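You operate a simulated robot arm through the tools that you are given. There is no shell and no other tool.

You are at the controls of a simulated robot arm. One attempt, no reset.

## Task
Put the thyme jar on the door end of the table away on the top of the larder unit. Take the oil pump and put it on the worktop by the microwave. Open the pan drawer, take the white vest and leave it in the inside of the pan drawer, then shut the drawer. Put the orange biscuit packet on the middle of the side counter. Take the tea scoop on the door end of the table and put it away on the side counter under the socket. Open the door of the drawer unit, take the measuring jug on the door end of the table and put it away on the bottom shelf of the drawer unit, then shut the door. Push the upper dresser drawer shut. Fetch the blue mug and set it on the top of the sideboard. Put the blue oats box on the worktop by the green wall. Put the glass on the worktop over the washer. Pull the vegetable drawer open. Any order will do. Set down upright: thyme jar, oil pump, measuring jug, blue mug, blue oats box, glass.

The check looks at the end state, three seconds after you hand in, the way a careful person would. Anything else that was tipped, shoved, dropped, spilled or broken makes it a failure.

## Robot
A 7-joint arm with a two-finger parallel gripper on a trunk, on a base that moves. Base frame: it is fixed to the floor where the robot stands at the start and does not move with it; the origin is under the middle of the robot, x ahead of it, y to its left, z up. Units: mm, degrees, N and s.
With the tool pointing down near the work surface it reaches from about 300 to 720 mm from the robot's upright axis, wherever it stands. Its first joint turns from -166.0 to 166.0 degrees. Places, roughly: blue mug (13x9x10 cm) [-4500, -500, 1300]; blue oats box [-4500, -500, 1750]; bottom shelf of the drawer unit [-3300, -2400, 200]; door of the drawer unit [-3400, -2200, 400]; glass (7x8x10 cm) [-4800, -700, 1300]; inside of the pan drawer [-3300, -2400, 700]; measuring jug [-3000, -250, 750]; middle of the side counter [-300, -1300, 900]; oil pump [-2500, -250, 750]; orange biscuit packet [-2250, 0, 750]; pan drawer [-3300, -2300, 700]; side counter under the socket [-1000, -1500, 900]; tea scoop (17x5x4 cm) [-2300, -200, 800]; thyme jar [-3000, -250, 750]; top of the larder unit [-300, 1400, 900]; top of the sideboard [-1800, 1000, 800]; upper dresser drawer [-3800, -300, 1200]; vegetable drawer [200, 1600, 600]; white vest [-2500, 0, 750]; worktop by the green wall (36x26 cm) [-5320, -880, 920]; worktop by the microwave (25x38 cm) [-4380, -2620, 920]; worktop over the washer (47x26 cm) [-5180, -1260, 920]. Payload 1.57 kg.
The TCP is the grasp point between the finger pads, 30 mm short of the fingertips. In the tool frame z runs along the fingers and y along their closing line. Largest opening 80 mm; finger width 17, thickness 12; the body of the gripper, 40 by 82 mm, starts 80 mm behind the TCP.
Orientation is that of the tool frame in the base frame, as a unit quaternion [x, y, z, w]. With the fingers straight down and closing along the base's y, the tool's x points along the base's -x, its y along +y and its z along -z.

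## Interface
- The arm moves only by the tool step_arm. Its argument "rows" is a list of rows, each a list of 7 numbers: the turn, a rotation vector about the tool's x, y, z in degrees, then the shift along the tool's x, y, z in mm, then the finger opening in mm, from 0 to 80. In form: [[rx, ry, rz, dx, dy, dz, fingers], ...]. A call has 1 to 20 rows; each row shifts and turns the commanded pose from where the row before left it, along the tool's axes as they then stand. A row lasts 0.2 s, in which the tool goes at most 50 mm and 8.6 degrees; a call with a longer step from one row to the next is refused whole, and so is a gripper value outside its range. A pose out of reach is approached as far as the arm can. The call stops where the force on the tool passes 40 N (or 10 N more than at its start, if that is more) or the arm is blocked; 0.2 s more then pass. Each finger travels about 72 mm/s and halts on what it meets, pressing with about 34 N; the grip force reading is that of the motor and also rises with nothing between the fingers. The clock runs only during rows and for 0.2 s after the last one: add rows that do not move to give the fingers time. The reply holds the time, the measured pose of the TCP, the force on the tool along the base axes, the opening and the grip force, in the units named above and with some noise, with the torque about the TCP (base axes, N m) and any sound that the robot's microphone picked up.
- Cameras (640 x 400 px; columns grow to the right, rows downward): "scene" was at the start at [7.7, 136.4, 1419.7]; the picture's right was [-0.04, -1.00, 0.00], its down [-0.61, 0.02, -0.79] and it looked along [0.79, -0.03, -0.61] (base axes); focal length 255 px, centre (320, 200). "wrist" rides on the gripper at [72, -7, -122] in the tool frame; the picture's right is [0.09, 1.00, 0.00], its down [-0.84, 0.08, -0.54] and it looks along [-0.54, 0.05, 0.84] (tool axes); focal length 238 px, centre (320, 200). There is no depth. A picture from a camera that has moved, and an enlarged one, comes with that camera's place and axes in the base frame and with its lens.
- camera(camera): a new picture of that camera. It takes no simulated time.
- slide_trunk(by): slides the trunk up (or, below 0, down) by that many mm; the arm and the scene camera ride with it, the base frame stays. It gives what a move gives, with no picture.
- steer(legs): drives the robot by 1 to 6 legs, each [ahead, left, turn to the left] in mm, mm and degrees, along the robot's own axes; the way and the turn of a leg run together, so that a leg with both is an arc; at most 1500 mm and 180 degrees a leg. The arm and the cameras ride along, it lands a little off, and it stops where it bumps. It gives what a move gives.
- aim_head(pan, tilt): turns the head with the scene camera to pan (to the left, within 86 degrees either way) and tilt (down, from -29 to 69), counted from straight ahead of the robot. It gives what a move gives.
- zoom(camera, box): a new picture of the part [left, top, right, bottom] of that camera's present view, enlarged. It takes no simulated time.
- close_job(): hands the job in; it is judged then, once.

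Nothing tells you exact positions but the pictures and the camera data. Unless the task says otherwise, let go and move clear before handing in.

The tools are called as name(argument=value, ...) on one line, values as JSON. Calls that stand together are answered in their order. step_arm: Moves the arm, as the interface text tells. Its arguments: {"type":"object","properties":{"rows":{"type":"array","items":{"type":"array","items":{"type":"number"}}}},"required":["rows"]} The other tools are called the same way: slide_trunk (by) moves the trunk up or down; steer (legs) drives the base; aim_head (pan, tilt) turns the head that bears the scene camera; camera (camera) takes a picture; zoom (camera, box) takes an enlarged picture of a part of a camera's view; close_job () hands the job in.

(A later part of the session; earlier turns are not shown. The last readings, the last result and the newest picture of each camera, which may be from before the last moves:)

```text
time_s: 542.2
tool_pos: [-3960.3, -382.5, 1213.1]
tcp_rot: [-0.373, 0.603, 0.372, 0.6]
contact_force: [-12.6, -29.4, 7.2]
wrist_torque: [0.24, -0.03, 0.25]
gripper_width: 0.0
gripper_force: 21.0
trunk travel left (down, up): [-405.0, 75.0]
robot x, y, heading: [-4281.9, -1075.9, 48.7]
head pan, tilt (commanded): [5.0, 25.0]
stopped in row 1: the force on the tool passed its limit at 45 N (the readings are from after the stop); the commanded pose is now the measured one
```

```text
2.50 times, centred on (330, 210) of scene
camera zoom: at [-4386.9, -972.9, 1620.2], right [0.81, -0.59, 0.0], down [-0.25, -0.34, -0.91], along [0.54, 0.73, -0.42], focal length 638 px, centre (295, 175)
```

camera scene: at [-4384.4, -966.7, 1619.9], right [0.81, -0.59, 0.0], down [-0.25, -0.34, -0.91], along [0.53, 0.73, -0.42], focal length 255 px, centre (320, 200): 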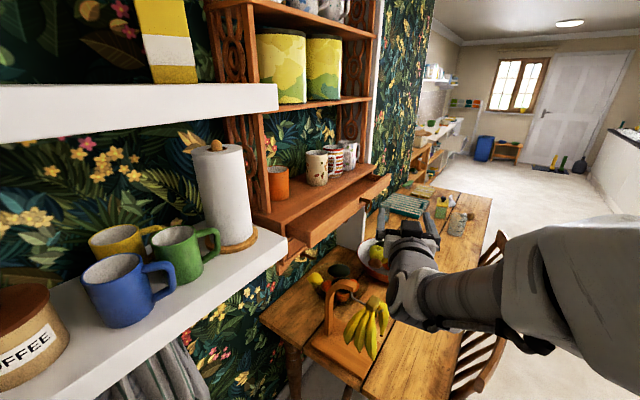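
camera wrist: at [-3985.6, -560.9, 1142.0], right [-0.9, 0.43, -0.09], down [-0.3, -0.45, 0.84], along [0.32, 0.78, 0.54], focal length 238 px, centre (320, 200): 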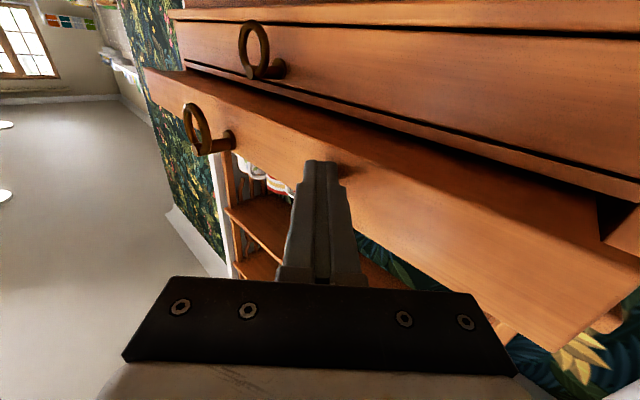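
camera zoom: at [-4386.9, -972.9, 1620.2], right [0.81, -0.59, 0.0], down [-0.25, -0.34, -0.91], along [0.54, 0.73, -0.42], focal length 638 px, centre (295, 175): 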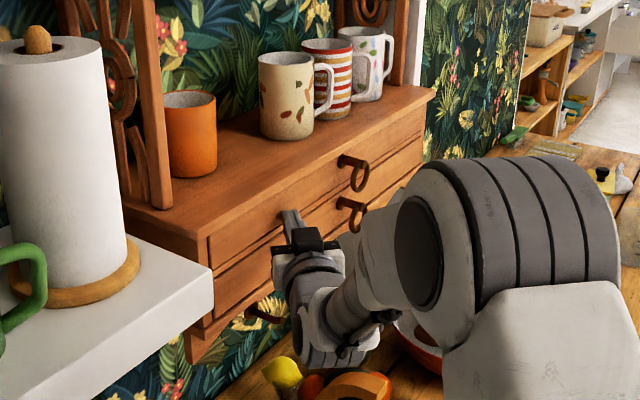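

The upper dresser drawer is fully shut. I retract, and set up for the blue mug: its axis is at about (-4461, -528) with the rim at z=1355, handle toward front-right, so I will grip the front-left wall with one finger inside.

step_arm(rows=[[0, 0, 0, 0, -14, -14, 0], [0, 0, 0, 0, -28, -28, 0], [0, 0, 0, 0, -28, -28, 0], [0, 0, 0, 0, -28, -28, 0], [0, 0, 0, 0, -28, -28, 0], [0, 0, 0, 0, -28, -28, 0]])

steer(legs=[[-180, -150, 0], [0, 0, 60]])

camera(camera="scene")

```text
time_s: 543.6
tool_pos: [-3891.0, -584.6, 1207.5]
tcp_rot: [-0.374, 0.604, 0.371, 0.598]
contact_force: [0.0, -0.2, -0.3]
wrist_torque: [-0.01, 0.0, 0.02]
gripper_width: 0.2
gripper_force: 21.3
trunk travel left (down, up): [-405.0, 75.0]
robot x, y, heading: [-4282.7, -1072.4, 49.1]
head pan, tilt (commanded): [5.0, 25.0]
```

```text
time_s: 549.0
tool_pos: [-4530.1, -728.5, 1208.7]
tcp_rot: [0.628, -0.33, -0.624, -0.327]
contact_force: [0.0, -0.6, -0.2]
wrist_torque: [0.01, -0.01, -0.04]
gripper_width: 0.0
gripper_force: 21.0
trunk travel left (down, up): [-405.0, 75.0]
robot x, y, heading: [-4290.1, -1306.3, 109.8]
head pan, tilt (commanded): [5.0, 25.0]
```

```text
taken
camera scene: at [-4431.1, -1346.5, 1619.9], right [0.91, 0.42, 0.0], down [0.18, -0.38, -0.91], along [-0.38, 0.82, -0.42], focal length 255 px, centre (320, 200)
```

scene: 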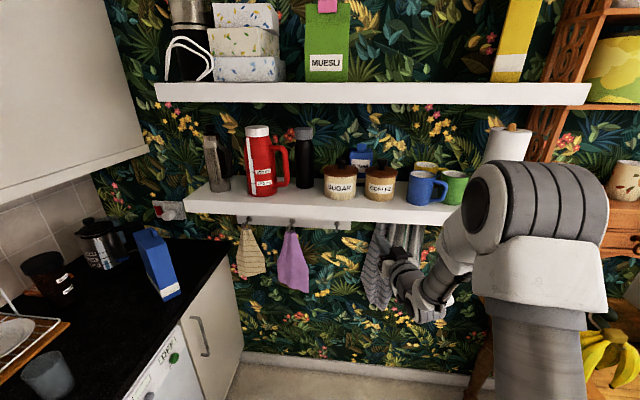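

steer(legs=[[-170, 0, 0]])

step_arm(rows=[[0, 0, 0, -48, 0, 0, 24], [0, 0, 0, -48, 0, 0, 24], [0, 0, 0, -48, 0, 0, 24], [0, 0, 0, -48, 0, 0, 24], [0, 0, 0, -48, 0, 0, 24], [-7.3, 0, 0, 0, 0, 0, 24], [-7.3, 0, 0, 0, 0, 0, 24], [0, 8.3, 0, 0, 0, 0, 24], [0, 8.3, 0, 0, 0, 0, 24], [0, 8.3, 0, 0, 0, 0, 24], [0, 8.2, 0, 0, 0, 0, 24], [0, 8.2, 0, 0, 0, 0, 24], [0, 8.2, 0, 0, 0, 0, 24], [0, 0, 0, 0, 0, 0, 24]])

camera(camera="wrist")

aim_head(pan=0, tilt=15)

camera(camera="scene")

```text
time_s: 550.7
tool_pos: [-4470.6, -887.8, 1209.1]
tcp_rot: [0.628, -0.331, -0.623, -0.328]
contact_force: [-0.4, -0.2, 0.4]
wrist_torque: [-0.01, 0.01, 0.05]
gripper_width: 0.2
gripper_force: 21.3
trunk travel left (down, up): [-405.0, 75.0]
robot x, y, heading: [-4229.1, -1462.7, 109.9]
head pan, tilt (commanded): [5.0, 25.0]
```

```text
time_s: 553.7
tool_pos: [-4472.4, -886.0, 1448.4]
tcp_rot: [0.881, -0.329, -0.319, -0.118]
contact_force: [0.2, 0.3, -0.1]
wrist_torque: [0.0, 0.02, 0.02]
gripper_width: 24.0
gripper_force: 0.0
trunk travel left (down, up): [-405.0, 75.0]
robot x, y, heading: [-4234.2, -1465.7, 110.1]
head pan, tilt (commanded): [5.0, 25.0]
```

```text
taken
camera wrist: at [-4366.1, -967.7, 1496.4], right [-0.6, -0.8, -0.06], down [-0.27, 0.14, 0.95], along [-0.75, 0.58, -0.3], focal length 238 px, centre (320, 200)
```

wrist: 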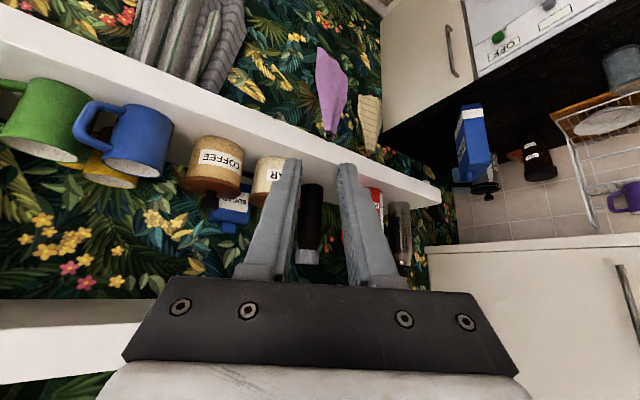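

```text
time_s: 554.4
tool_pos: [-4472.0, -885.6, 1448.3]
tcp_rot: [0.881, -0.328, -0.32, -0.118]
contact_force: [-1.0, 0.4, -0.9]
wrist_torque: [0.02, 0.01, -0.01]
gripper_width: 23.7
gripper_force: 0.0
trunk travel left (down, up): [-405.0, 75.0]
robot x, y, heading: [-4235.5, -1466.9, 109.7]
head pan, tilt (commanded): [0.0, 15.0]
```

```text
taken
camera scene: at [-4366.7, -1500.8, 1636.1], right [0.94, 0.34, 0.0], down [0.09, -0.24, -0.97], along [-0.33, 0.91, -0.26], focal length 255 px, centre (320, 200)
```

scene: 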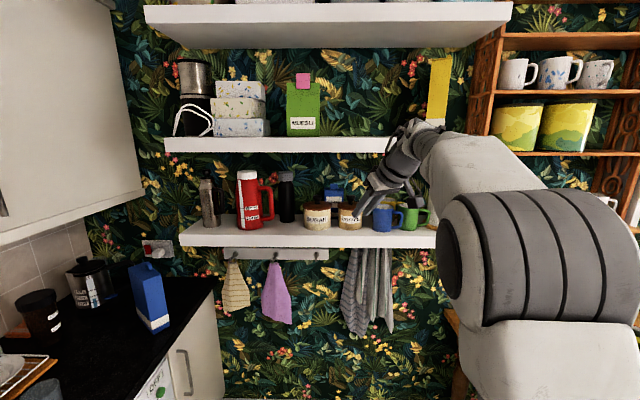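

zoom(camera="wrist", box=[0, 60, 260, 220])

zoom(camera="scene", box=[320, 180, 460, 260])

```text
2.46 times, centred on (130, 140) of wrist
camera zoom: at [-4366.1, -967.7, 1496.2], right [-0.6, -0.8, -0.06], down [-0.27, 0.13, 0.95], along [-0.76, 0.58, -0.3], focal length 587 px, centre (788, 348)
```

zoom: 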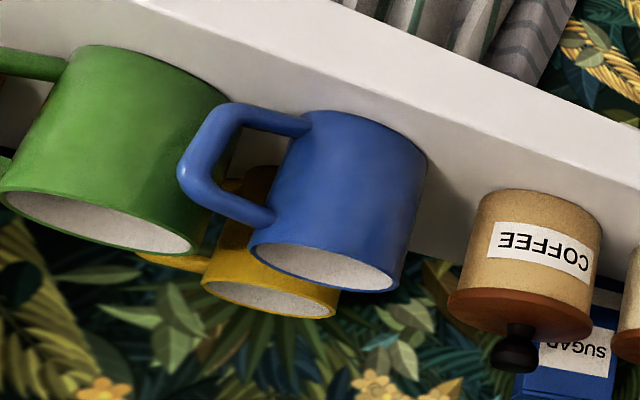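

```text
4.57 times, centred on (390, 220) of scene
camera zoom: at [-4366.7, -1500.8, 1636.1], right [0.94, 0.34, 0.0], down [0.09, -0.24, -0.97], along [-0.33, 0.91, -0.26], focal length 1168 px, centre (0, 109)
```

zoom: 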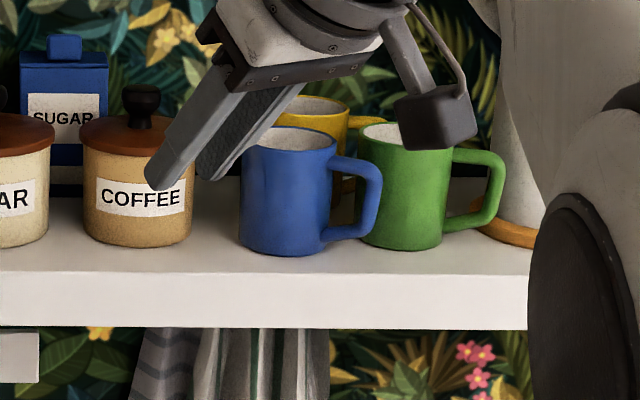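

steer(legs=[[200, -130, 0]])

camera(camera="wrist")

zoom(camera="scene", box=[300, 160, 500, 300])

```text
time_s: 556.4
tool_pos: [-4412.0, -652.3, 1448.3]
tcp_rot: [0.88, -0.33, -0.32, -0.119]
contact_force: [0.2, 0.3, -0.6]
wrist_torque: [0.01, -0.01, 0.02]
gripper_width: 24.4
gripper_force: 0.1
trunk travel left (down, up): [-405.0, 75.0]
robot x, y, heading: [-4172.6, -1235.6, 109.9]
head pan, tilt (commanded): [0.0, 15.0]
```

```text
taken
camera wrist: at [-4307.8, -735.6, 1496.2], right [-0.6, -0.8, -0.06], down [-0.27, 0.14, 0.95], along [-0.75, 0.59, -0.3], focal length 238 px, centre (320, 200)
```

wrist: 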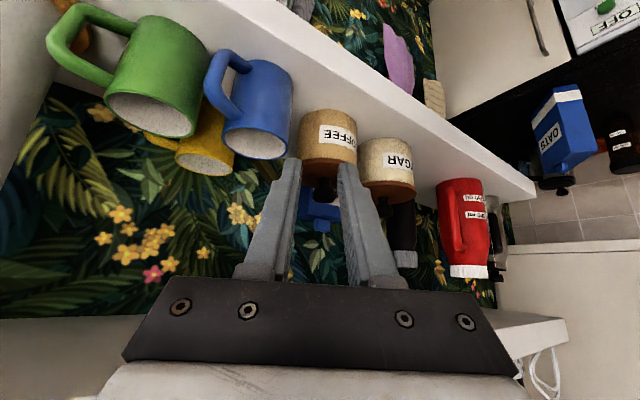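

```text
2.86 times, centred on (400, 230) of scene
camera zoom: at [-4310.6, -1268.6, 1636.2], right [0.94, 0.34, 0.0], down [0.09, -0.24, -0.97], along [-0.32, 0.91, -0.26], focal length 730 px, centre (91, 114)
```

zoom: 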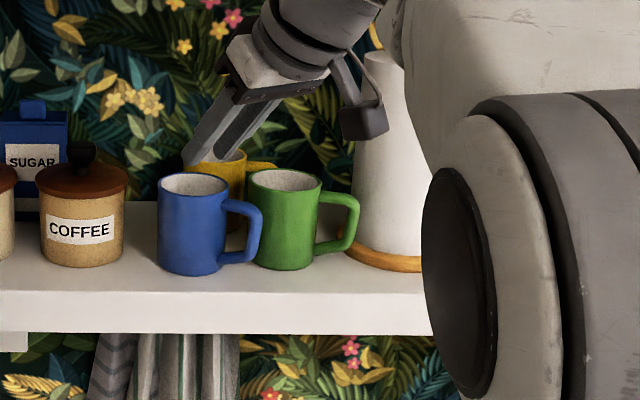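

zoom(camera="wrist", box=[180, 30, 380, 190])

```text
2.50 times, centred on (280, 110) of wrist
camera zoom: at [-4307.8, -735.6, 1496.2], right [-0.6, -0.8, -0.06], down [-0.27, 0.14, 0.95], along [-0.75, 0.59, -0.3], focal length 596 px, centre (420, 425)
```

zoom: 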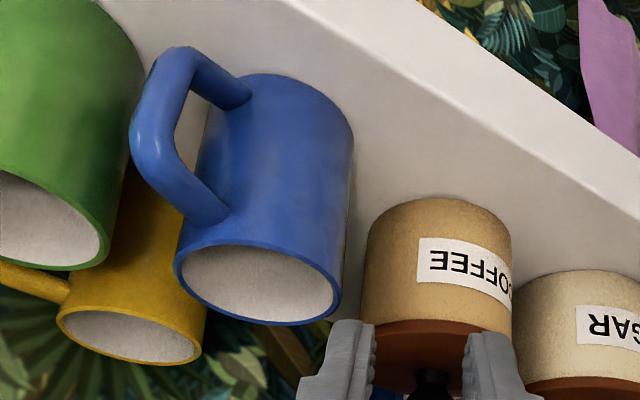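

step_arm(rows=[[0, 0, 0, -12.1, -17.6, 20.2, 24], [0, 0, 0, -12.1, -17.6, 20.2, 24], [0, 0, 0, 0, 0, 0, 24]])

camera(camera="wrist")

zoom(camera="wrist", box=[180, 70, 400, 230])

```text
time_s: 557.2
tool_pos: [-4425.7, -595.3, 1433.6]
tcp_rot: [0.88, -0.33, -0.321, -0.119]
contact_force: [-0.6, 0.5, 0.1]
wrist_torque: [-0.02, 0.05, 0.02]
gripper_width: 24.0
gripper_force: 0.0
trunk travel left (down, up): [-405.0, 75.0]
robot x, y, heading: [-4173.6, -1236.0, 109.4]
head pan, tilt (commanded): [0.0, 15.0]
```

```text
taken
camera wrist: at [-4320.0, -678.1, 1480.4], right [-0.6, -0.8, -0.06], down [-0.27, 0.14, 0.95], along [-0.75, 0.59, -0.3], focal length 238 px, centre (320, 200)
```

wrist: 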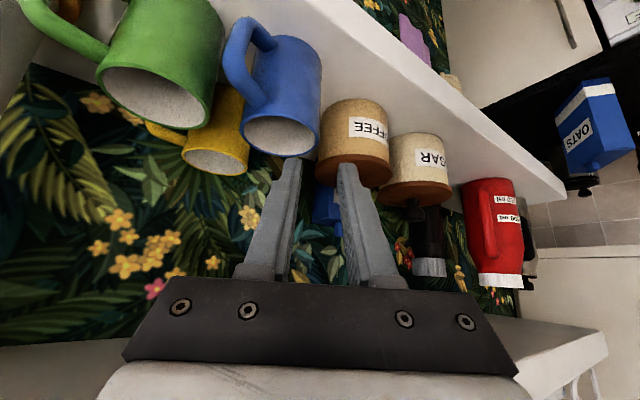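

```text
2.50 times, centred on (290, 150) of wrist
camera zoom: at [-4320.0, -678.1, 1480.4], right [-0.6, -0.8, -0.06], down [-0.27, 0.14, 0.95], along [-0.75, 0.59, -0.3], focal length 596 px, centre (395, 325)
```

zoom: 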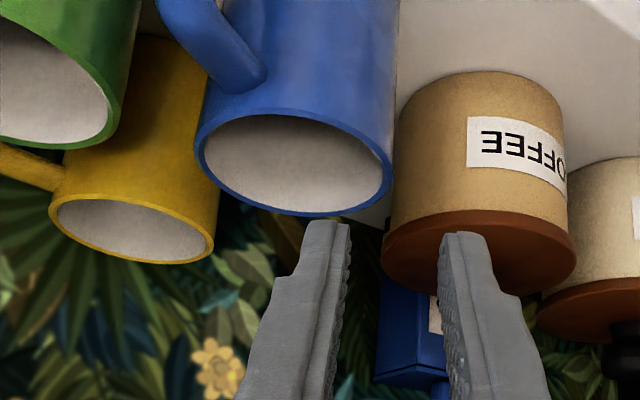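

step_arm(rows=[[0, 0, 0, 0, -4, 20, 24], [0, 0, 0, 0, 0, 20, 24], [0, 0, 0, 0, 0, 15, 24], [0, 0, 0, 0, 0, 0, 24]])

zoom(camera="wrist", box=[180, 70, 400, 230])

zoom(camera="scene", box=[300, 160, 500, 300])

```text
time_s: 558.2
tool_pos: [-4449.2, -569.3, 1392.8]
tcp_rot: [0.88, -0.33, -0.32, -0.119]
contact_force: [0.8, 0.0, -0.3]
wrist_torque: [-0.01, 0.0, 0.01]
gripper_width: 24.0
gripper_force: 0.1
trunk travel left (down, up): [-405.0, 75.0]
robot x, y, heading: [-4176.7, -1237.8, 109.8]
head pan, tilt (commanded): [0.0, 15.0]
```

```text
2.50 times, centred on (290, 150) of wrist
camera zoom: at [-4343.3, -652.7, 1439.5], right [-0.6, -0.8, -0.06], down [-0.27, 0.14, 0.95], along [-0.75, 0.59, -0.3], focal length 596 px, centre (395, 325)
```

zoom: 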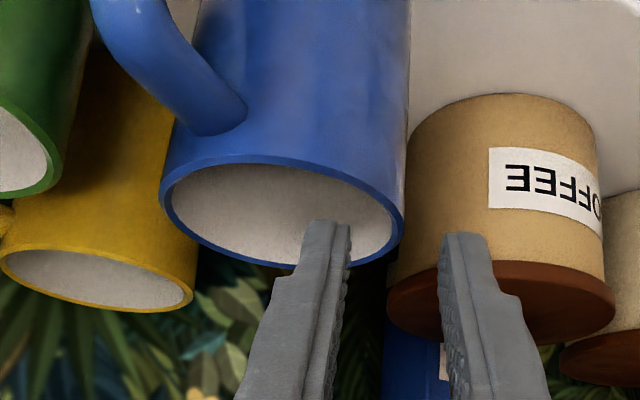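

```text
2.86 times, centred on (400, 230) of scene
camera zoom: at [-4310.7, -1268.8, 1636.2], right [0.94, 0.34, 0.0], down [0.09, -0.24, -0.97], along [-0.32, 0.91, -0.26], focal length 730 px, centre (91, 114)
```

zoom: 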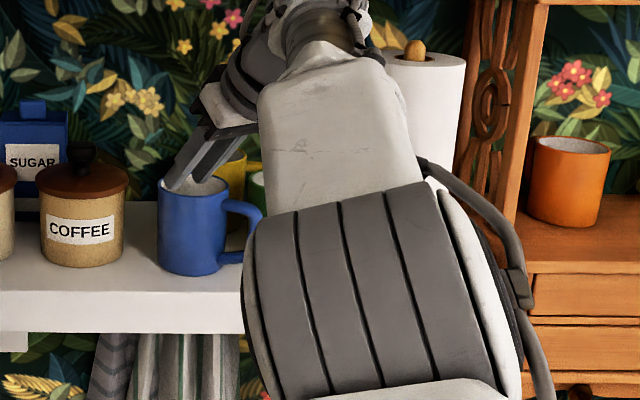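

step_arm(rows=[[0, 0, 0, 0, 0, 15, 24], [0, 0, 0, 0, 0, 15, 24], [0, 0, 0, 0, 0, 0, 24]])

zoom(camera="wrist", box=[180, 70, 400, 230])

```text
time_s: 559.0
tool_pos: [-4462.8, -558.1, 1366.6]
tcp_rot: [0.88, -0.33, -0.321, -0.118]
contact_force: [0.7, 0.7, 0.0]
wrist_torque: [0.04, -0.02, 0.01]
gripper_width: 24.6
gripper_force: 0.1
trunk travel left (down, up): [-405.0, 75.0]
robot x, y, heading: [-4178.5, -1234.3, 109.7]
head pan, tilt (commanded): [0.0, 15.0]
```

```text
2.50 times, centred on (290, 150) of wrist
camera zoom: at [-4357.9, -641.4, 1415.1], right [-0.6, -0.8, -0.06], down [-0.27, 0.14, 0.95], along [-0.75, 0.59, -0.3], focal length 596 px, centre (395, 325)
```

zoom: 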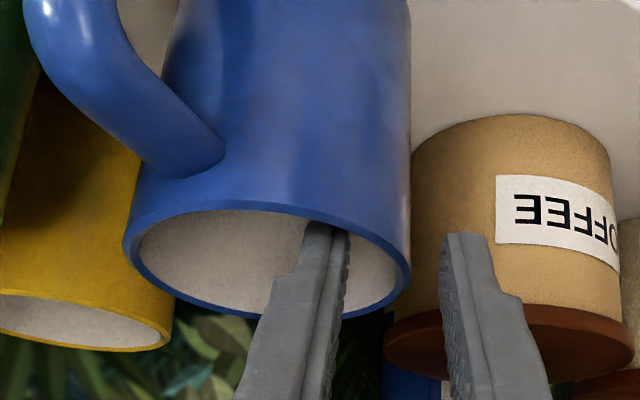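

step_arm(rows=[[0, 0, 0, 0, 0, 10, 24], [0, 0, 0, 0, 0, 6, 24], [0, 0, 0, 0, 0, 0, 24]])

zoom(camera="wrist", box=[180, 70, 400, 230])

```text
time_s: 559.8
tool_pos: [-4471.0, -552.3, 1355.0]
tcp_rot: [0.88, -0.329, -0.321, -0.118]
contact_force: [0.3, 1.1, 0.7]
wrist_torque: [0.04, -0.02, 0.03]
gripper_width: 24.2
gripper_force: 0.4
trunk travel left (down, up): [-405.0, 75.0]
robot x, y, heading: [-4173.7, -1234.7, 109.5]
head pan, tilt (commanded): [0.0, 15.0]
```

```text
2.50 times, centred on (290, 150) of wrist
camera zoom: at [-4365.3, -633.9, 1402.6], right [-0.6, -0.8, -0.06], down [-0.27, 0.14, 0.95], along [-0.75, 0.59, -0.3], focal length 596 px, centre (395, 325)
```

zoom: 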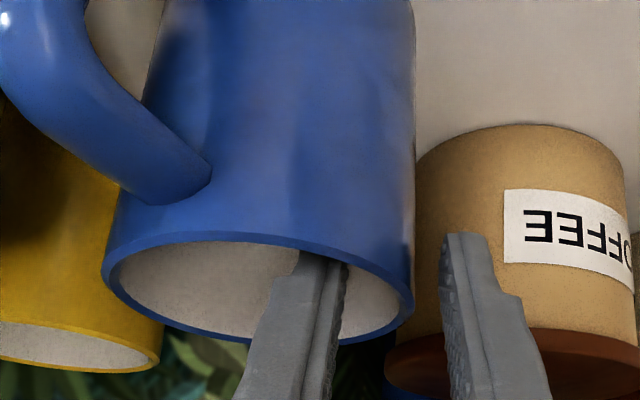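

step_arm(rows=[[0, 0, 0, 0, 1.5, 0, 24], [0, 0, 0, 0, 0, 0, 14], [0, 0, 0, 0, 0, 0, 8], [0, 0, 0, 0, 0, 0, 0], [0, 0, 0, 0, 0, 0, 0]])

zoom(camera="wrist", box=[180, 70, 400, 230])

```text
time_s: 561.0
tool_pos: [-4471.9, -553.9, 1357.8]
tcp_rot: [0.879, -0.329, -0.322, -0.12]
contact_force: [-1.9, -0.6, 7.8]
wrist_torque: [0.06, -0.15, -0.04]
gripper_width: 3.9
gripper_force: 25.2
trunk travel left (down, up): [-405.0, 75.0]
robot x, y, heading: [-4177.6, -1236.1, 109.5]
head pan, tilt (commanded): [0.0, 15.0]
```

```text
2.50 times, centred on (290, 150) of wrist
camera zoom: at [-4366.5, -636.6, 1404.8], right [-0.6, -0.8, -0.06], down [-0.27, 0.13, 0.95], along [-0.75, 0.59, -0.29], focal length 596 px, centre (395, 325)
```

zoom: 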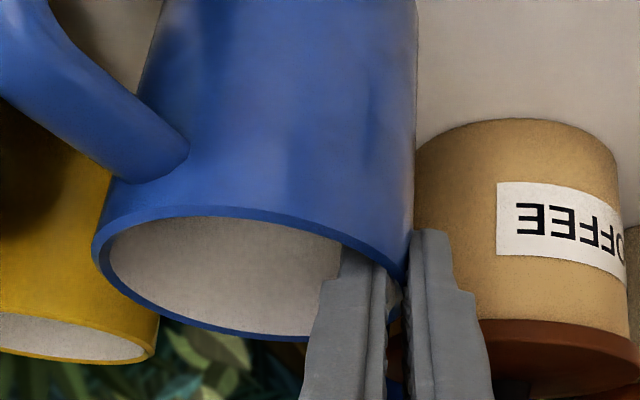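

step_arm(rows=[[0, 0, 0, -3.2, 0, -3.8, 0], [0, 0, 0, -6.4, 0, -7.7, 0], [0, 0, 0, -6.4, 0, -7.7, 0], [0, 0, 0, 0, 0, 0, 0]])

zoom(camera="wrist", box=[180, 70, 400, 230])

zoom(camera="scene", box=[300, 160, 500, 300])

```text
time_s: 562.0
tool_pos: [-4471.0, -553.1, 1379.7]
tcp_rot: [0.88, -0.33, -0.321, -0.118]
contact_force: [-0.8, 0.0, -2.8]
wrist_torque: [-0.15, 0.08, 0.0]
gripper_width: 3.8
gripper_force: 24.6
trunk travel left (down, up): [-405.0, 75.0]
robot x, y, heading: [-4172.2, -1235.2, 109.5]
head pan, tilt (commanded): [0.0, 15.0]
```

```text
2.50 times, centred on (290, 150) of wrist
camera zoom: at [-4365.7, -635.4, 1428.5], right [-0.6, -0.8, -0.06], down [-0.27, 0.14, 0.95], along [-0.75, 0.59, -0.3], focal length 596 px, centre (395, 325)
```

zoom: 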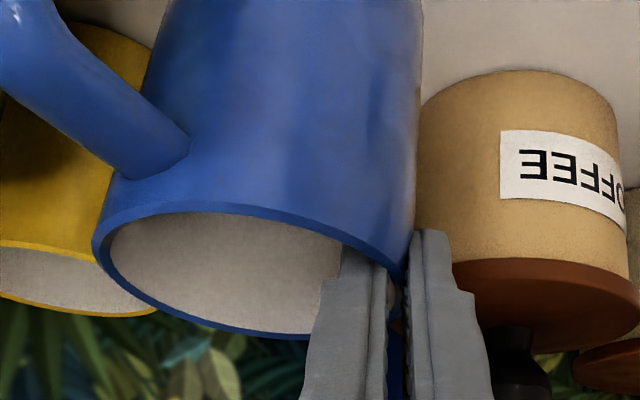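

```text
2.86 times, centred on (400, 230) of scene
camera zoom: at [-4310.7, -1268.6, 1636.1], right [0.94, 0.34, 0.0], down [0.09, -0.24, -0.97], along [-0.32, 0.91, -0.26], focal length 730 px, centre (91, 114)
```

zoom: 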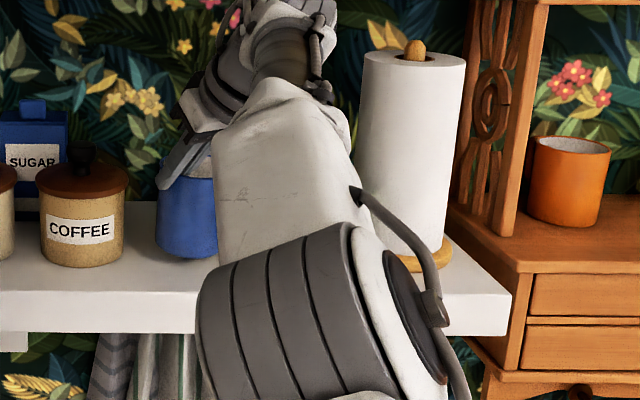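

steer(legs=[[-300, 0, 0]])

camera(camera="scene")

camera(camera="wrist")

```text
time_s: 564.5
tool_pos: [-4375.8, -836.3, 1380.9]
tcp_rot: [0.881, -0.327, -0.321, -0.118]
contact_force: [-0.1, -0.7, -2.3]
wrist_torque: [-0.04, 0.06, 0.01]
gripper_width: 3.8
gripper_force: 24.2
trunk travel left (down, up): [-405.0, 75.0]
robot x, y, heading: [-4071.5, -1516.8, 109.9]
head pan, tilt (commanded): [0.0, 15.0]
```

```text
taken
camera scene: at [-4209.1, -1550.2, 1636.2], right [0.94, 0.34, 0.0], down [0.09, -0.24, -0.97], along [-0.33, 0.91, -0.26], focal length 255 px, centre (320, 200)
```

scene: 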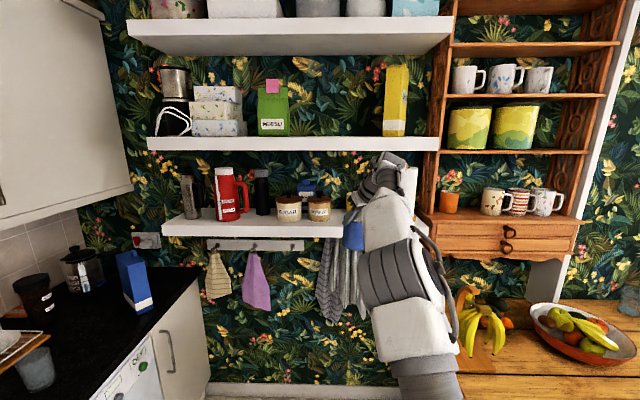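

```text
taken
camera wrist: at [-4269.4, -917.4, 1428.7], right [-0.59, -0.8, -0.06], down [-0.27, 0.13, 0.95], along [-0.76, 0.58, -0.3], focal length 238 px, centre (320, 200)
```

wrist: 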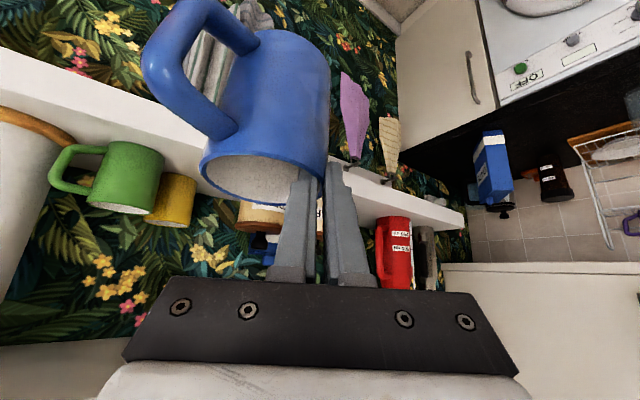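

step_arm(rows=[[0, 0, 0, 29.9, 22.6, -24.9, 0], [0, 0, 0, 29.9, 22.6, -24.9, 0], [0, 0, 0, 29.9, 22.6, -24.9, 0], [0, 0, 0, 0, 0, 0, 0]])

steer(legs=[[0, -1450, 0]])

steer(legs=[[0, -1450, 0]])

aim_head(pan=0, tilt=35)

camera(camera="scene")

```text
time_s: 565.5
tool_pos: [-4331.9, -961.2, 1382.0]
tcp_rot: [0.881, -0.327, -0.321, -0.118]
contact_force: [0.0, 0.6, -2.3]
wrist_torque: [-0.07, 0.02, 0.01]
gripper_width: 3.7
gripper_force: 24.9
trunk travel left (down, up): [-405.0, 75.0]
robot x, y, heading: [-4074.8, -1515.1, 110.3]
head pan, tilt (commanded): [0.0, 15.0]
```

```text
time_s: 576.5
tool_pos: [-2984.9, -452.9, 1382.0]
tcp_rot: [0.884, -0.317, -0.323, -0.114]
contact_force: [0.0, -0.2, -2.2]
wrist_torque: [-0.08, 0.07, 0.04]
gripper_width: 3.7
gripper_force: 24.7
trunk travel left (down, up): [-405.0, 75.0]
robot x, y, heading: [-2713.4, -1001.4, 111.3]
head pan, tilt (commanded): [0.0, 15.0]
```

```text
time_s: 587.7
tool_pos: [-1625.1, 88.1, 1381.1]
tcp_rot: [0.887, -0.311, -0.323, -0.112]
contact_force: [0.5, -0.3, -2.3]
wrist_torque: [-0.12, 0.04, 0.0]
gripper_width: 3.8
gripper_force: 24.0
trunk travel left (down, up): [-405.0, 75.0]
robot x, y, heading: [-1349.1, -455.3, 112.1]
head pan, tilt (commanded): [0.0, 15.0]
```

```text
time_s: 588.5
tool_pos: [-1624.3, 87.6, 1382.5]
tcp_rot: [0.887, -0.31, -0.323, -0.11]
contact_force: [-0.2, 0.3, -2.3]
wrist_torque: [-0.14, 0.03, 0.02]
gripper_width: 3.7
gripper_force: 24.5
trunk travel left (down, up): [-405.0, 75.0]
robot x, y, heading: [-1348.7, -454.9, 112.0]
head pan, tilt (commanded): [0.0, 35.0]
```

```text
taken
camera scene: at [-1478.9, -501.9, 1604.2], right [0.93, 0.38, 0.0], down [0.22, -0.53, -0.82], along [-0.31, 0.76, -0.57], focal length 255 px, centre (320, 200)
```

scene: 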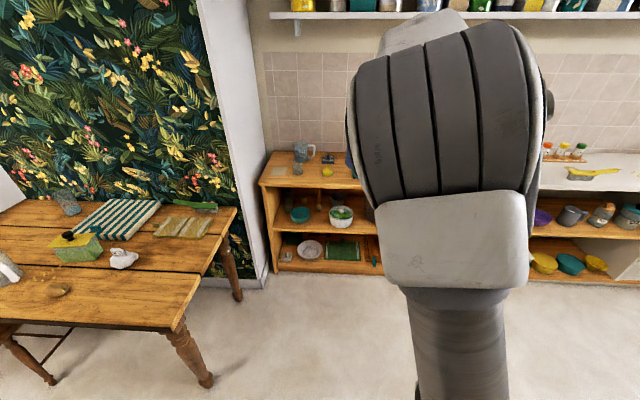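

steer(legs=[[300, -350, -3]])

aim_head(pan=18, tilt=35)

camera(camera="scene")

zoom(camera="scene", box=[180, 80, 440, 250])

```text
time_s: 591.7
tool_pos: [-1375.0, 508.5, 1380.9]
tcp_rot: [0.879, -0.332, -0.321, -0.119]
contact_force: [-0.7, -0.8, -2.9]
wrist_torque: [-0.11, 0.05, 0.0]
gripper_width: 3.6
gripper_force: 24.5
trunk travel left (down, up): [-405.0, 75.0]
robot x, y, heading: [-1123.5, -51.8, 109.2]
head pan, tilt (commanded): [0.0, 35.0]
```

```text
time_s: 592.5
tool_pos: [-1374.8, 508.1, 1381.8]
tcp_rot: [0.879, -0.332, -0.32, -0.119]
contact_force: [0.4, -0.2, -2.9]
wrist_torque: [-0.1, 0.04, -0.01]
gripper_width: 3.4
gripper_force: 24.6
trunk travel left (down, up): [-405.0, 75.0]
robot x, y, heading: [-1120.5, -48.6, 109.4]
head pan, tilt (commanded): [18.0, 35.0]
```

```text
taken
camera scene: at [-1281.5, -100.8, 1604.1], right [0.8, 0.61, 0.0], down [0.35, -0.46, -0.82], along [-0.5, 0.65, -0.57], focal length 255 px, centre (320, 200)
```

scene: 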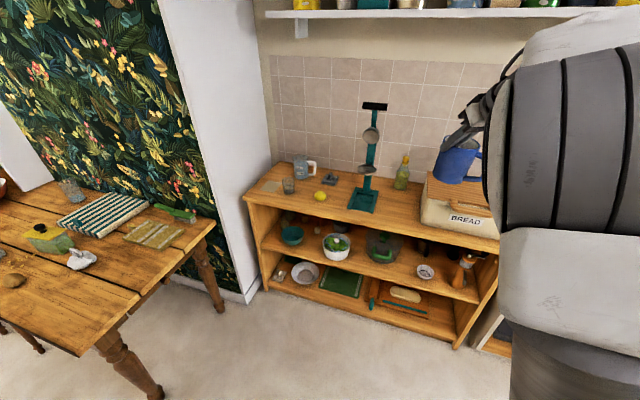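

```text
2.35 times, centred on (310, 165) of scene
camera zoom: at [-1281.5, -100.8, 1604.1], right [0.8, 0.61, 0.0], down [0.35, -0.46, -0.82], along [-0.5, 0.65, -0.57], focal length 601 px, centre (344, 282)
```

zoom: 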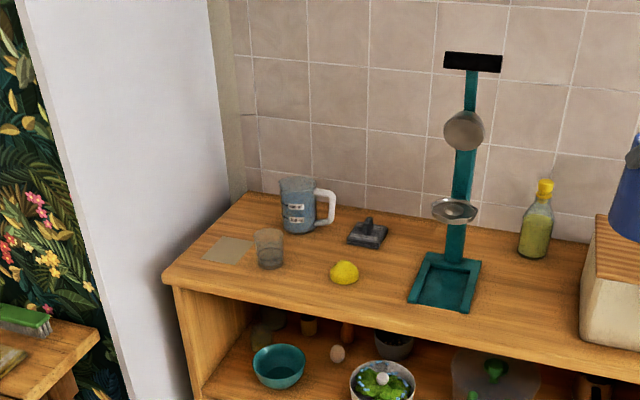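

The sideboard has free room between the teal scale and the bread bin. I lower the trunk and bring the mug there.

slide_trunk(by=-280)

steer(legs=[[0, 108, 0], [350, 0, 0]])

aim_head(pan=0, tilt=40)

camera(camera="scene")

camera(camera="wrist")

```text
time_s: 595.4
tool_pos: [-1374.4, 508.4, 1101.8]
tcp_rot: [0.879, -0.331, -0.321, -0.119]
contact_force: [0.8, 0.2, -1.9]
wrist_torque: [-0.08, 0.05, -0.02]
gripper_width: 3.7
gripper_force: 24.8
trunk travel left (down, up): [-125.0, 355.0]
robot x, y, heading: [-1124.1, -48.2, 109.2]
head pan, tilt (commanded): [18.0, 35.0]
```

```text
time_s: 599.3
tool_pos: [-1590.1, 801.0, 1101.3]
tcp_rot: [0.878, -0.334, -0.32, -0.12]
contact_force: [0.3, -0.4, -2.8]
wrist_torque: [-0.11, 0.02, -0.01]
gripper_width: 3.7
gripper_force: 24.8
trunk travel left (down, up): [-125.0, 355.0]
robot x, y, heading: [-1341.5, 242.8, 109.3]
head pan, tilt (commanded): [18.0, 35.0]
```

```text
time_s: 600.1
tool_pos: [-1590.1, 801.8, 1101.3]
tcp_rot: [0.879, -0.334, -0.319, -0.119]
contact_force: [0.0, 0.1, -2.1]
wrist_torque: [-0.08, 0.06, -0.01]
gripper_width: 3.8
gripper_force: 24.5
trunk travel left (down, up): [-125.0, 355.0]
robot x, y, heading: [-1340.9, 247.3, 109.1]
head pan, tilt (commanded): [0.0, 40.0]
```

```text
taken
camera scene: at [-1473.7, 202.8, 1316.6], right [0.94, 0.33, 0.0], down [0.21, -0.61, -0.77], along [-0.25, 0.72, -0.64], focal length 255 px, centre (320, 200)
```

scene: 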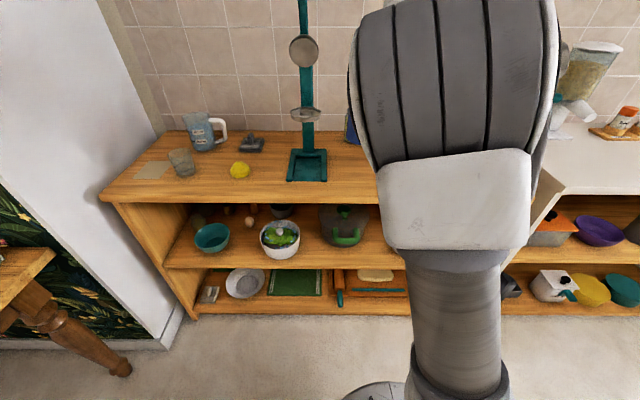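

```text
taken
camera wrist: at [-1485.0, 718.3, 1148.7], right [-0.61, -0.79, -0.06], down [-0.27, 0.14, 0.95], along [-0.75, 0.59, -0.3], focal length 238 px, centre (320, 200)
```

wrist: 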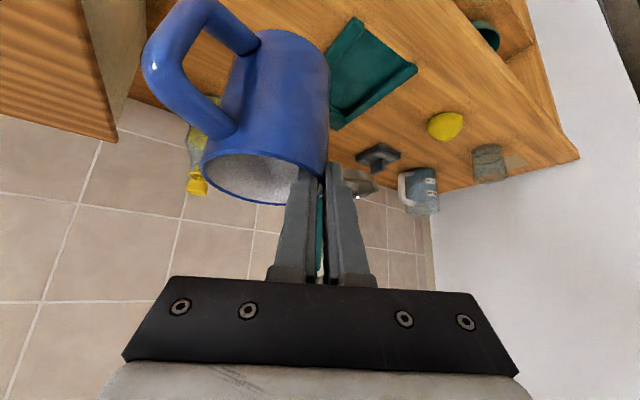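

steer(legs=[[100, 0, 0]])

slide_trunk(by=-100)

camera(camera="wrist")

aim_head(pan=-12, tilt=45)

camera(camera="scene")

```text
time_s: 601.4
tool_pos: [-1620.1, 896.9, 1101.1]
tcp_rot: [0.878, -0.335, -0.32, -0.12]
contact_force: [-0.1, 0.6, -2.8]
wrist_torque: [-0.08, 0.05, 0.01]
gripper_width: 3.8
gripper_force: 24.1
trunk travel left (down, up): [-125.0, 355.0]
robot x, y, heading: [-1372.6, 337.5, 108.9]
head pan, tilt (commanded): [0.0, 40.0]
```

```text
time_s: 602.7
tool_pos: [-1620.2, 897.9, 1002.3]
tcp_rot: [0.878, -0.335, -0.32, -0.12]
contact_force: [0.1, 1.4, -2.0]
wrist_torque: [-0.12, 0.03, 0.02]
gripper_width: 3.7
gripper_force: 24.4
trunk travel left (down, up): [-25.0, 455.0]
robot x, y, heading: [-1373.4, 338.0, 108.8]
head pan, tilt (commanded): [0.0, 40.0]
```

```text
taken
camera wrist: at [-1515.6, 812.7, 1048.8], right [-0.61, -0.79, -0.06], down [-0.27, 0.14, 0.95], along [-0.75, 0.6, -0.3], focal length 238 px, centre (320, 200)
```

wrist: 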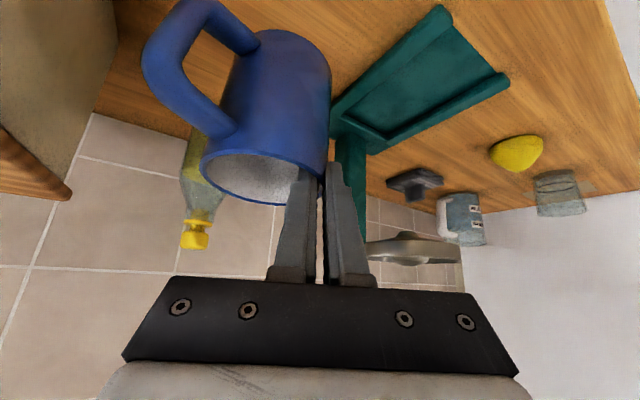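

```text
time_s: 603.5
tool_pos: [-1620.7, 896.2, 1000.4]
tcp_rot: [0.878, -0.335, -0.319, -0.119]
contact_force: [-0.1, 0.6, -2.3]
wrist_torque: [-0.12, 0.03, -0.01]
gripper_width: 3.8
gripper_force: 24.6
trunk travel left (down, up): [-25.0, 455.0]
robot x, y, heading: [-1372.6, 337.4, 108.9]
head pan, tilt (commanded): [-12.0, 45.0]
```

```text
taken
camera scene: at [-1488.6, 297.6, 1209.4], right [0.99, 0.12, 0.0], down [0.09, -0.7, -0.71], along [-0.09, 0.7, -0.71], focal length 255 px, centre (320, 200)
```

scene: 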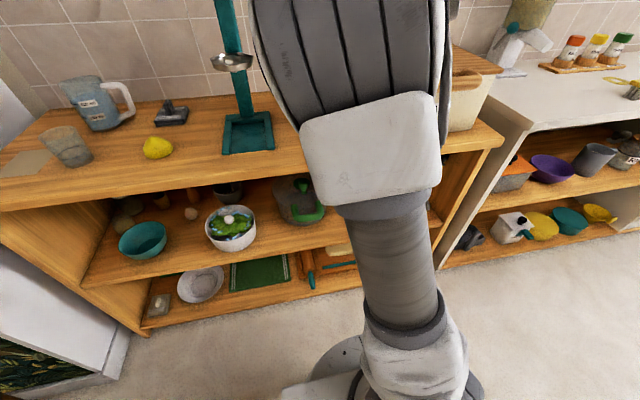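

step_arm(rows=[[0, 0, 0, 19.2, 0, 23, 0], [0, 0, 0, 19.2, 0, 23, 0], [0, 0, 0, 0, 0, 0, 0]])

camera(camera="wrist")

```text
time_s: 604.3
tool_pos: [-1621.5, 896.4, 943.9]
tcp_rot: [0.878, -0.334, -0.321, -0.121]
contact_force: [-2.7, -2.0, 8.2]
wrist_torque: [-0.03, -0.16, -0.05]
gripper_width: 3.7
gripper_force: 24.6
trunk travel left (down, up): [-25.0, 455.0]
robot x, y, heading: [-1373.1, 338.5, 109.2]
head pan, tilt (commanded): [-12.0, 45.0]
```

```text
taken
camera wrist: at [-1516.1, 811.9, 990.7], right [-0.61, -0.79, -0.06], down [-0.27, 0.14, 0.95], along [-0.75, 0.6, -0.29], focal length 238 px, centre (320, 200)
```

wrist: 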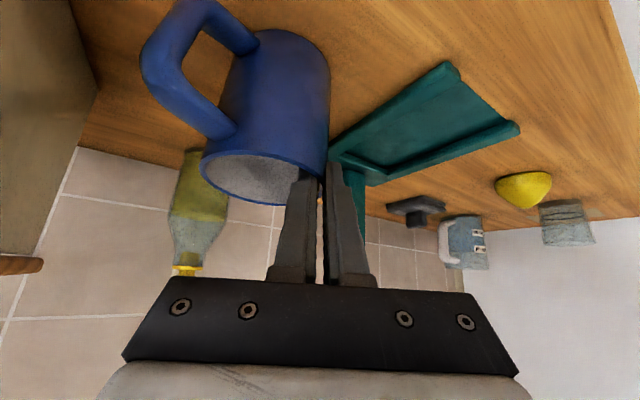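

step_arm(rows=[[0, 0, 0, 0, 0, 0, 10], [0, 0, 0, 0, 0, 0, 20], [0, 0, 0, 0, 0, 0, 24], [0, 0, 0, 0, 0, 0, 24]])

camera(camera="wrist")

```text
time_s: 605.3
tool_pos: [-1620.0, 894.7, 942.4]
tcp_rot: [0.878, -0.335, -0.32, -0.12]
contact_force: [0.4, -0.3, 0.1]
wrist_torque: [0.01, -0.01, -0.01]
gripper_width: 24.1
gripper_force: 0.0
trunk travel left (down, up): [-25.0, 455.0]
robot x, y, heading: [-1374.6, 337.7, 108.7]
head pan, tilt (commanded): [-12.0, 45.0]
```

```text
taken
camera wrist: at [-1515.7, 812.1, 989.5], right [-0.61, -0.79, -0.06], down [-0.27, 0.14, 0.95], along [-0.75, 0.6, -0.3], focal length 238 px, centre (320, 200)
```

wrist: 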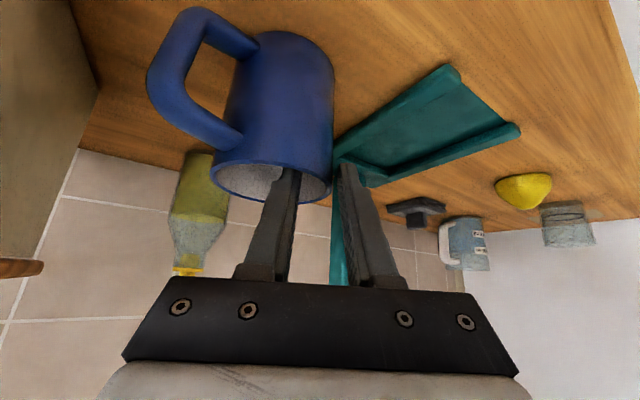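

Mug is standing free. I withdraw along the tool axis.

step_arm(rows=[[0, 0, 0, 0, 0, -15, 24], [0, 0, 0, 0, 0, -30, 24], [0, 0, 0, 0, 0, -45, 24], [0, 0, 0, 0, 0, -45, 24], [0, 0, 0, 0, 0, -45, 24]])

camera(camera="wrist")

steer(legs=[[-300, 0, 0]])

slide_trunk(by=200)

camera(camera="scene")

```text
time_s: 606.5
tool_pos: [-1532.0, 817.9, 1079.8]
tcp_rot: [0.878, -0.336, -0.319, -0.121]
contact_force: [0.2, 0.0, 0.9]
wrist_torque: [0.03, -0.03, -0.01]
gripper_width: 24.2
gripper_force: 0.2
trunk travel left (down, up): [-25.0, 455.0]
robot x, y, heading: [-1377.3, 339.5, 108.9]
head pan, tilt (commanded): [-12.0, 45.0]
```

```text
taken
camera wrist: at [-1427.8, 734.4, 1127.5], right [-0.61, -0.79, -0.06], down [-0.27, 0.14, 0.95], along [-0.75, 0.6, -0.3], focal length 238 px, centre (320, 200)
```

wrist: 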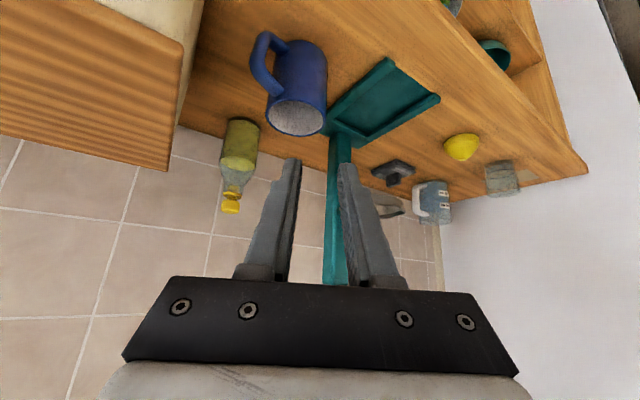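

```text
time_s: 609.0
tool_pos: [-1432.1, 531.9, 1079.2]
tcp_rot: [0.877, -0.337, -0.32, -0.121]
contact_force: [1.1, -0.4, 0.1]
wrist_torque: [0.04, 0.05, 0.03]
gripper_width: 23.9
gripper_force: 0.0
trunk travel left (down, up): [-25.0, 455.0]
robot x, y, heading: [-1276.1, 52.5, 108.9]
head pan, tilt (commanded): [-12.0, 45.0]
```

```text
time_s: 611.2
tool_pos: [-1432.7, 531.6, 1280.6]
tcp_rot: [0.877, -0.337, -0.32, -0.12]
contact_force: [-0.2, 0.3, -0.6]
wrist_torque: [-0.04, 0.01, 0.01]
gripper_width: 23.8
gripper_force: 0.1
trunk travel left (down, up): [-225.0, 255.0]
robot x, y, heading: [-1276.7, 49.1, 109.0]
head pan, tilt (commanded): [-12.0, 45.0]
```

```text
taken
camera scene: at [-1390.7, 10.6, 1409.3], right [0.99, 0.12, 0.0], down [0.08, -0.7, -0.71], along [-0.08, 0.7, -0.71], focal length 255 px, centre (320, 200)
```

scene: 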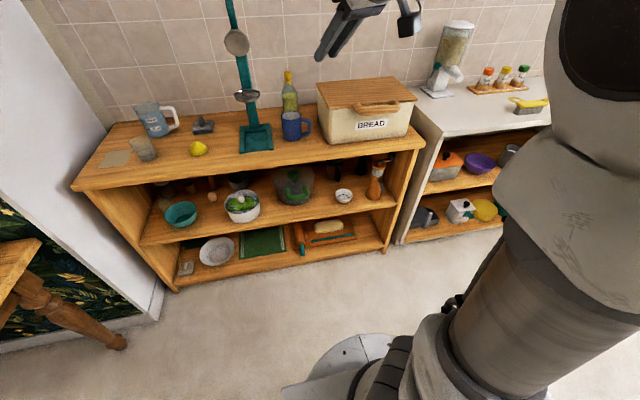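

The blue mug stands upright on the sideboard. Now the drawer unit: I drive over to the kitchen side, facing the pan drawer, to look at it.

steer(legs=[[-560, 0, 0], [0, 0, 180]])

steer(legs=[[0, -1330, 0], [0, -1200, 0]])

aim_head(pan=0, tilt=40)

camera(camera="scene")

```text
time_s: 625.4
tool_pos: [-930.8, -952.4, 1279.3]
tcp_rot: [0.328, 0.88, -0.118, 0.322]
contact_force: [-0.2, 0.0, -0.6]
wrist_torque: [0.01, 0.01, 0.01]
gripper_width: 24.0
gripper_force: 0.0
trunk travel left (down, up): [-225.0, 255.0]
robot x, y, heading: [-1102.1, -472.6, -70.1]
head pan, tilt (commanded): [-12.0, 45.0]
```

```text
time_s: 644.4
tool_pos: [-3309.4, -1831.4, 1279.5]
tcp_rot: [0.324, 0.882, -0.116, 0.321]
contact_force: [0.0, 1.0, -0.5]
wrist_torque: [0.01, -0.04, -0.01]
gripper_width: 24.0
gripper_force: 0.1
trunk travel left (down, up): [-225.0, 255.0]
robot x, y, heading: [-3483.4, -1357.5, -69.6]
head pan, tilt (commanded): [-12.0, 45.0]
```

```text
time_s: 645.2
tool_pos: [-3310.5, -1832.4, 1279.9]
tcp_rot: [0.323, 0.882, -0.116, 0.321]
contact_force: [0.0, 0.4, 0.6]
wrist_torque: [0.0, -0.02, 0.0]
gripper_width: 24.0
gripper_force: 0.2
trunk travel left (down, up): [-225.0, 255.0]
robot x, y, heading: [-3483.4, -1354.6, -69.4]
head pan, tilt (commanded): [0.0, 40.0]
```

```text
taken
camera scene: at [-3347.1, -1312.1, 1416.6], right [-0.94, -0.35, 0.0], down [-0.22, 0.6, -0.77], along [0.27, -0.72, -0.64], focal length 255 px, centre (320, 200)
```

scene: 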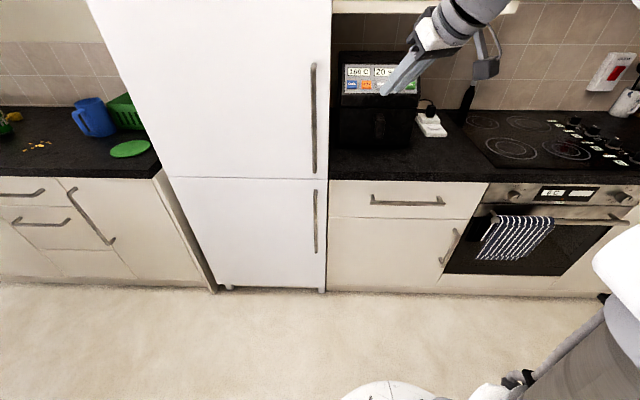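

step_arm(rows=[[0, -8.3, 0, 0, 0, 0, 60], [0, -8.3, 0, 0, 0, 0, 80], [0, -8.3, 0, 0, 0, 0, 80], [0, -8.3, 0, 0, 0, 0, 80], [0, -8.3, 0, 0, 0, 0, 80], [0, -8.3, 0, 0, 0, 0, 80], [7.6, 0, 0, 0, 0, 0, 80], [7.6, 0, 0, 0, 0, 0, 80], [7.6, 0, 0, 0, 0, 0, 80], [7.6, 0, 0, 0, 0, 0, 80]])

step_arm(rows=[[0, 0, 8.2, 0, 0, 0, 80], [0, 0, 8.2, 0, 0, 0, 80], [0, 0, 8.2, 0, 0, 0, 80], [0, 0, 8.2, 0, 0, 0, 80], [0, 0, 8.2, 0, 0, 0, 80], [0, 0, 8.2, 0, 0, 0, 80], [0, 0, 8.2, 0, 0, 0, 80], [0, 0, 8.2, 0, 0, 0, 80], [0, 0, 8.2, 0, 0, 0, 80], [0, 0, 8.2, 0, 0, 0, 80], [0, 0, 8.0, 0, 0, 0, 80]])

steer(legs=[[0, -170, -1.5]])

camera(camera="scene")

```text
time_s: 647.4
tool_pos: [-3309.2, -1832.2, 1280.3]
tcp_rot: [0.41, 0.579, -0.408, 0.575]
contact_force: [0.6, -0.8, -1.1]
wrist_torque: [0.04, -0.04, -0.01]
gripper_width: 80.0
gripper_force: 0.1
trunk travel left (down, up): [-225.0, 255.0]
robot x, y, heading: [-3482.8, -1356.3, -69.6]
head pan, tilt (commanded): [0.0, 40.0]
```

```text
time_s: 649.8
tool_pos: [-3309.1, -1831.7, 1278.9]
tcp_rot: [0.699, 0.119, 0.12, 0.695]
contact_force: [0.2, 0.3, -1.4]
wrist_torque: [-0.02, 0.02, 0.02]
gripper_width: 80.1
gripper_force: 0.0
trunk travel left (down, up): [-225.0, 255.0]
robot x, y, heading: [-3484.7, -1354.8, -69.5]
head pan, tilt (commanded): [0.0, 40.0]
```

```text
time_s: 651.7
tool_pos: [-3483.5, -1894.3, 1279.3]
tcp_rot: [0.7, 0.112, 0.111, 0.696]
contact_force: [-0.3, -0.6, 1.1]
wrist_torque: [0.0, -0.02, 0.03]
gripper_width: 79.8
gripper_force: 0.0
trunk travel left (down, up): [-225.0, 255.0]
robot x, y, heading: [-3644.2, -1414.1, -70.8]
head pan, tilt (commanded): [0.0, 40.0]
```

```text
taken
camera scene: at [-3508.0, -1373.7, 1416.6], right [-0.94, -0.33, 0.0], down [-0.21, 0.61, -0.77], along [0.25, -0.72, -0.64], focal length 255 px, centre (320, 200)
```

scene: 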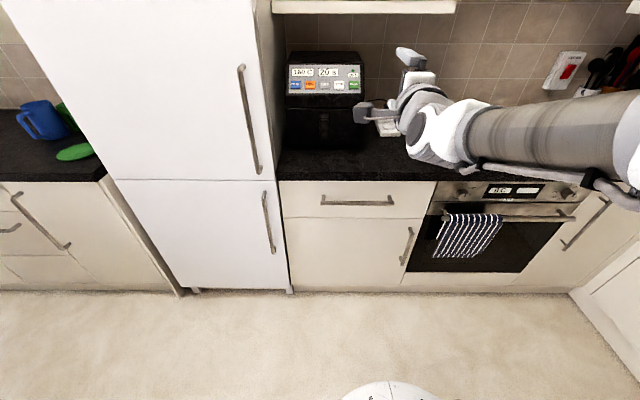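

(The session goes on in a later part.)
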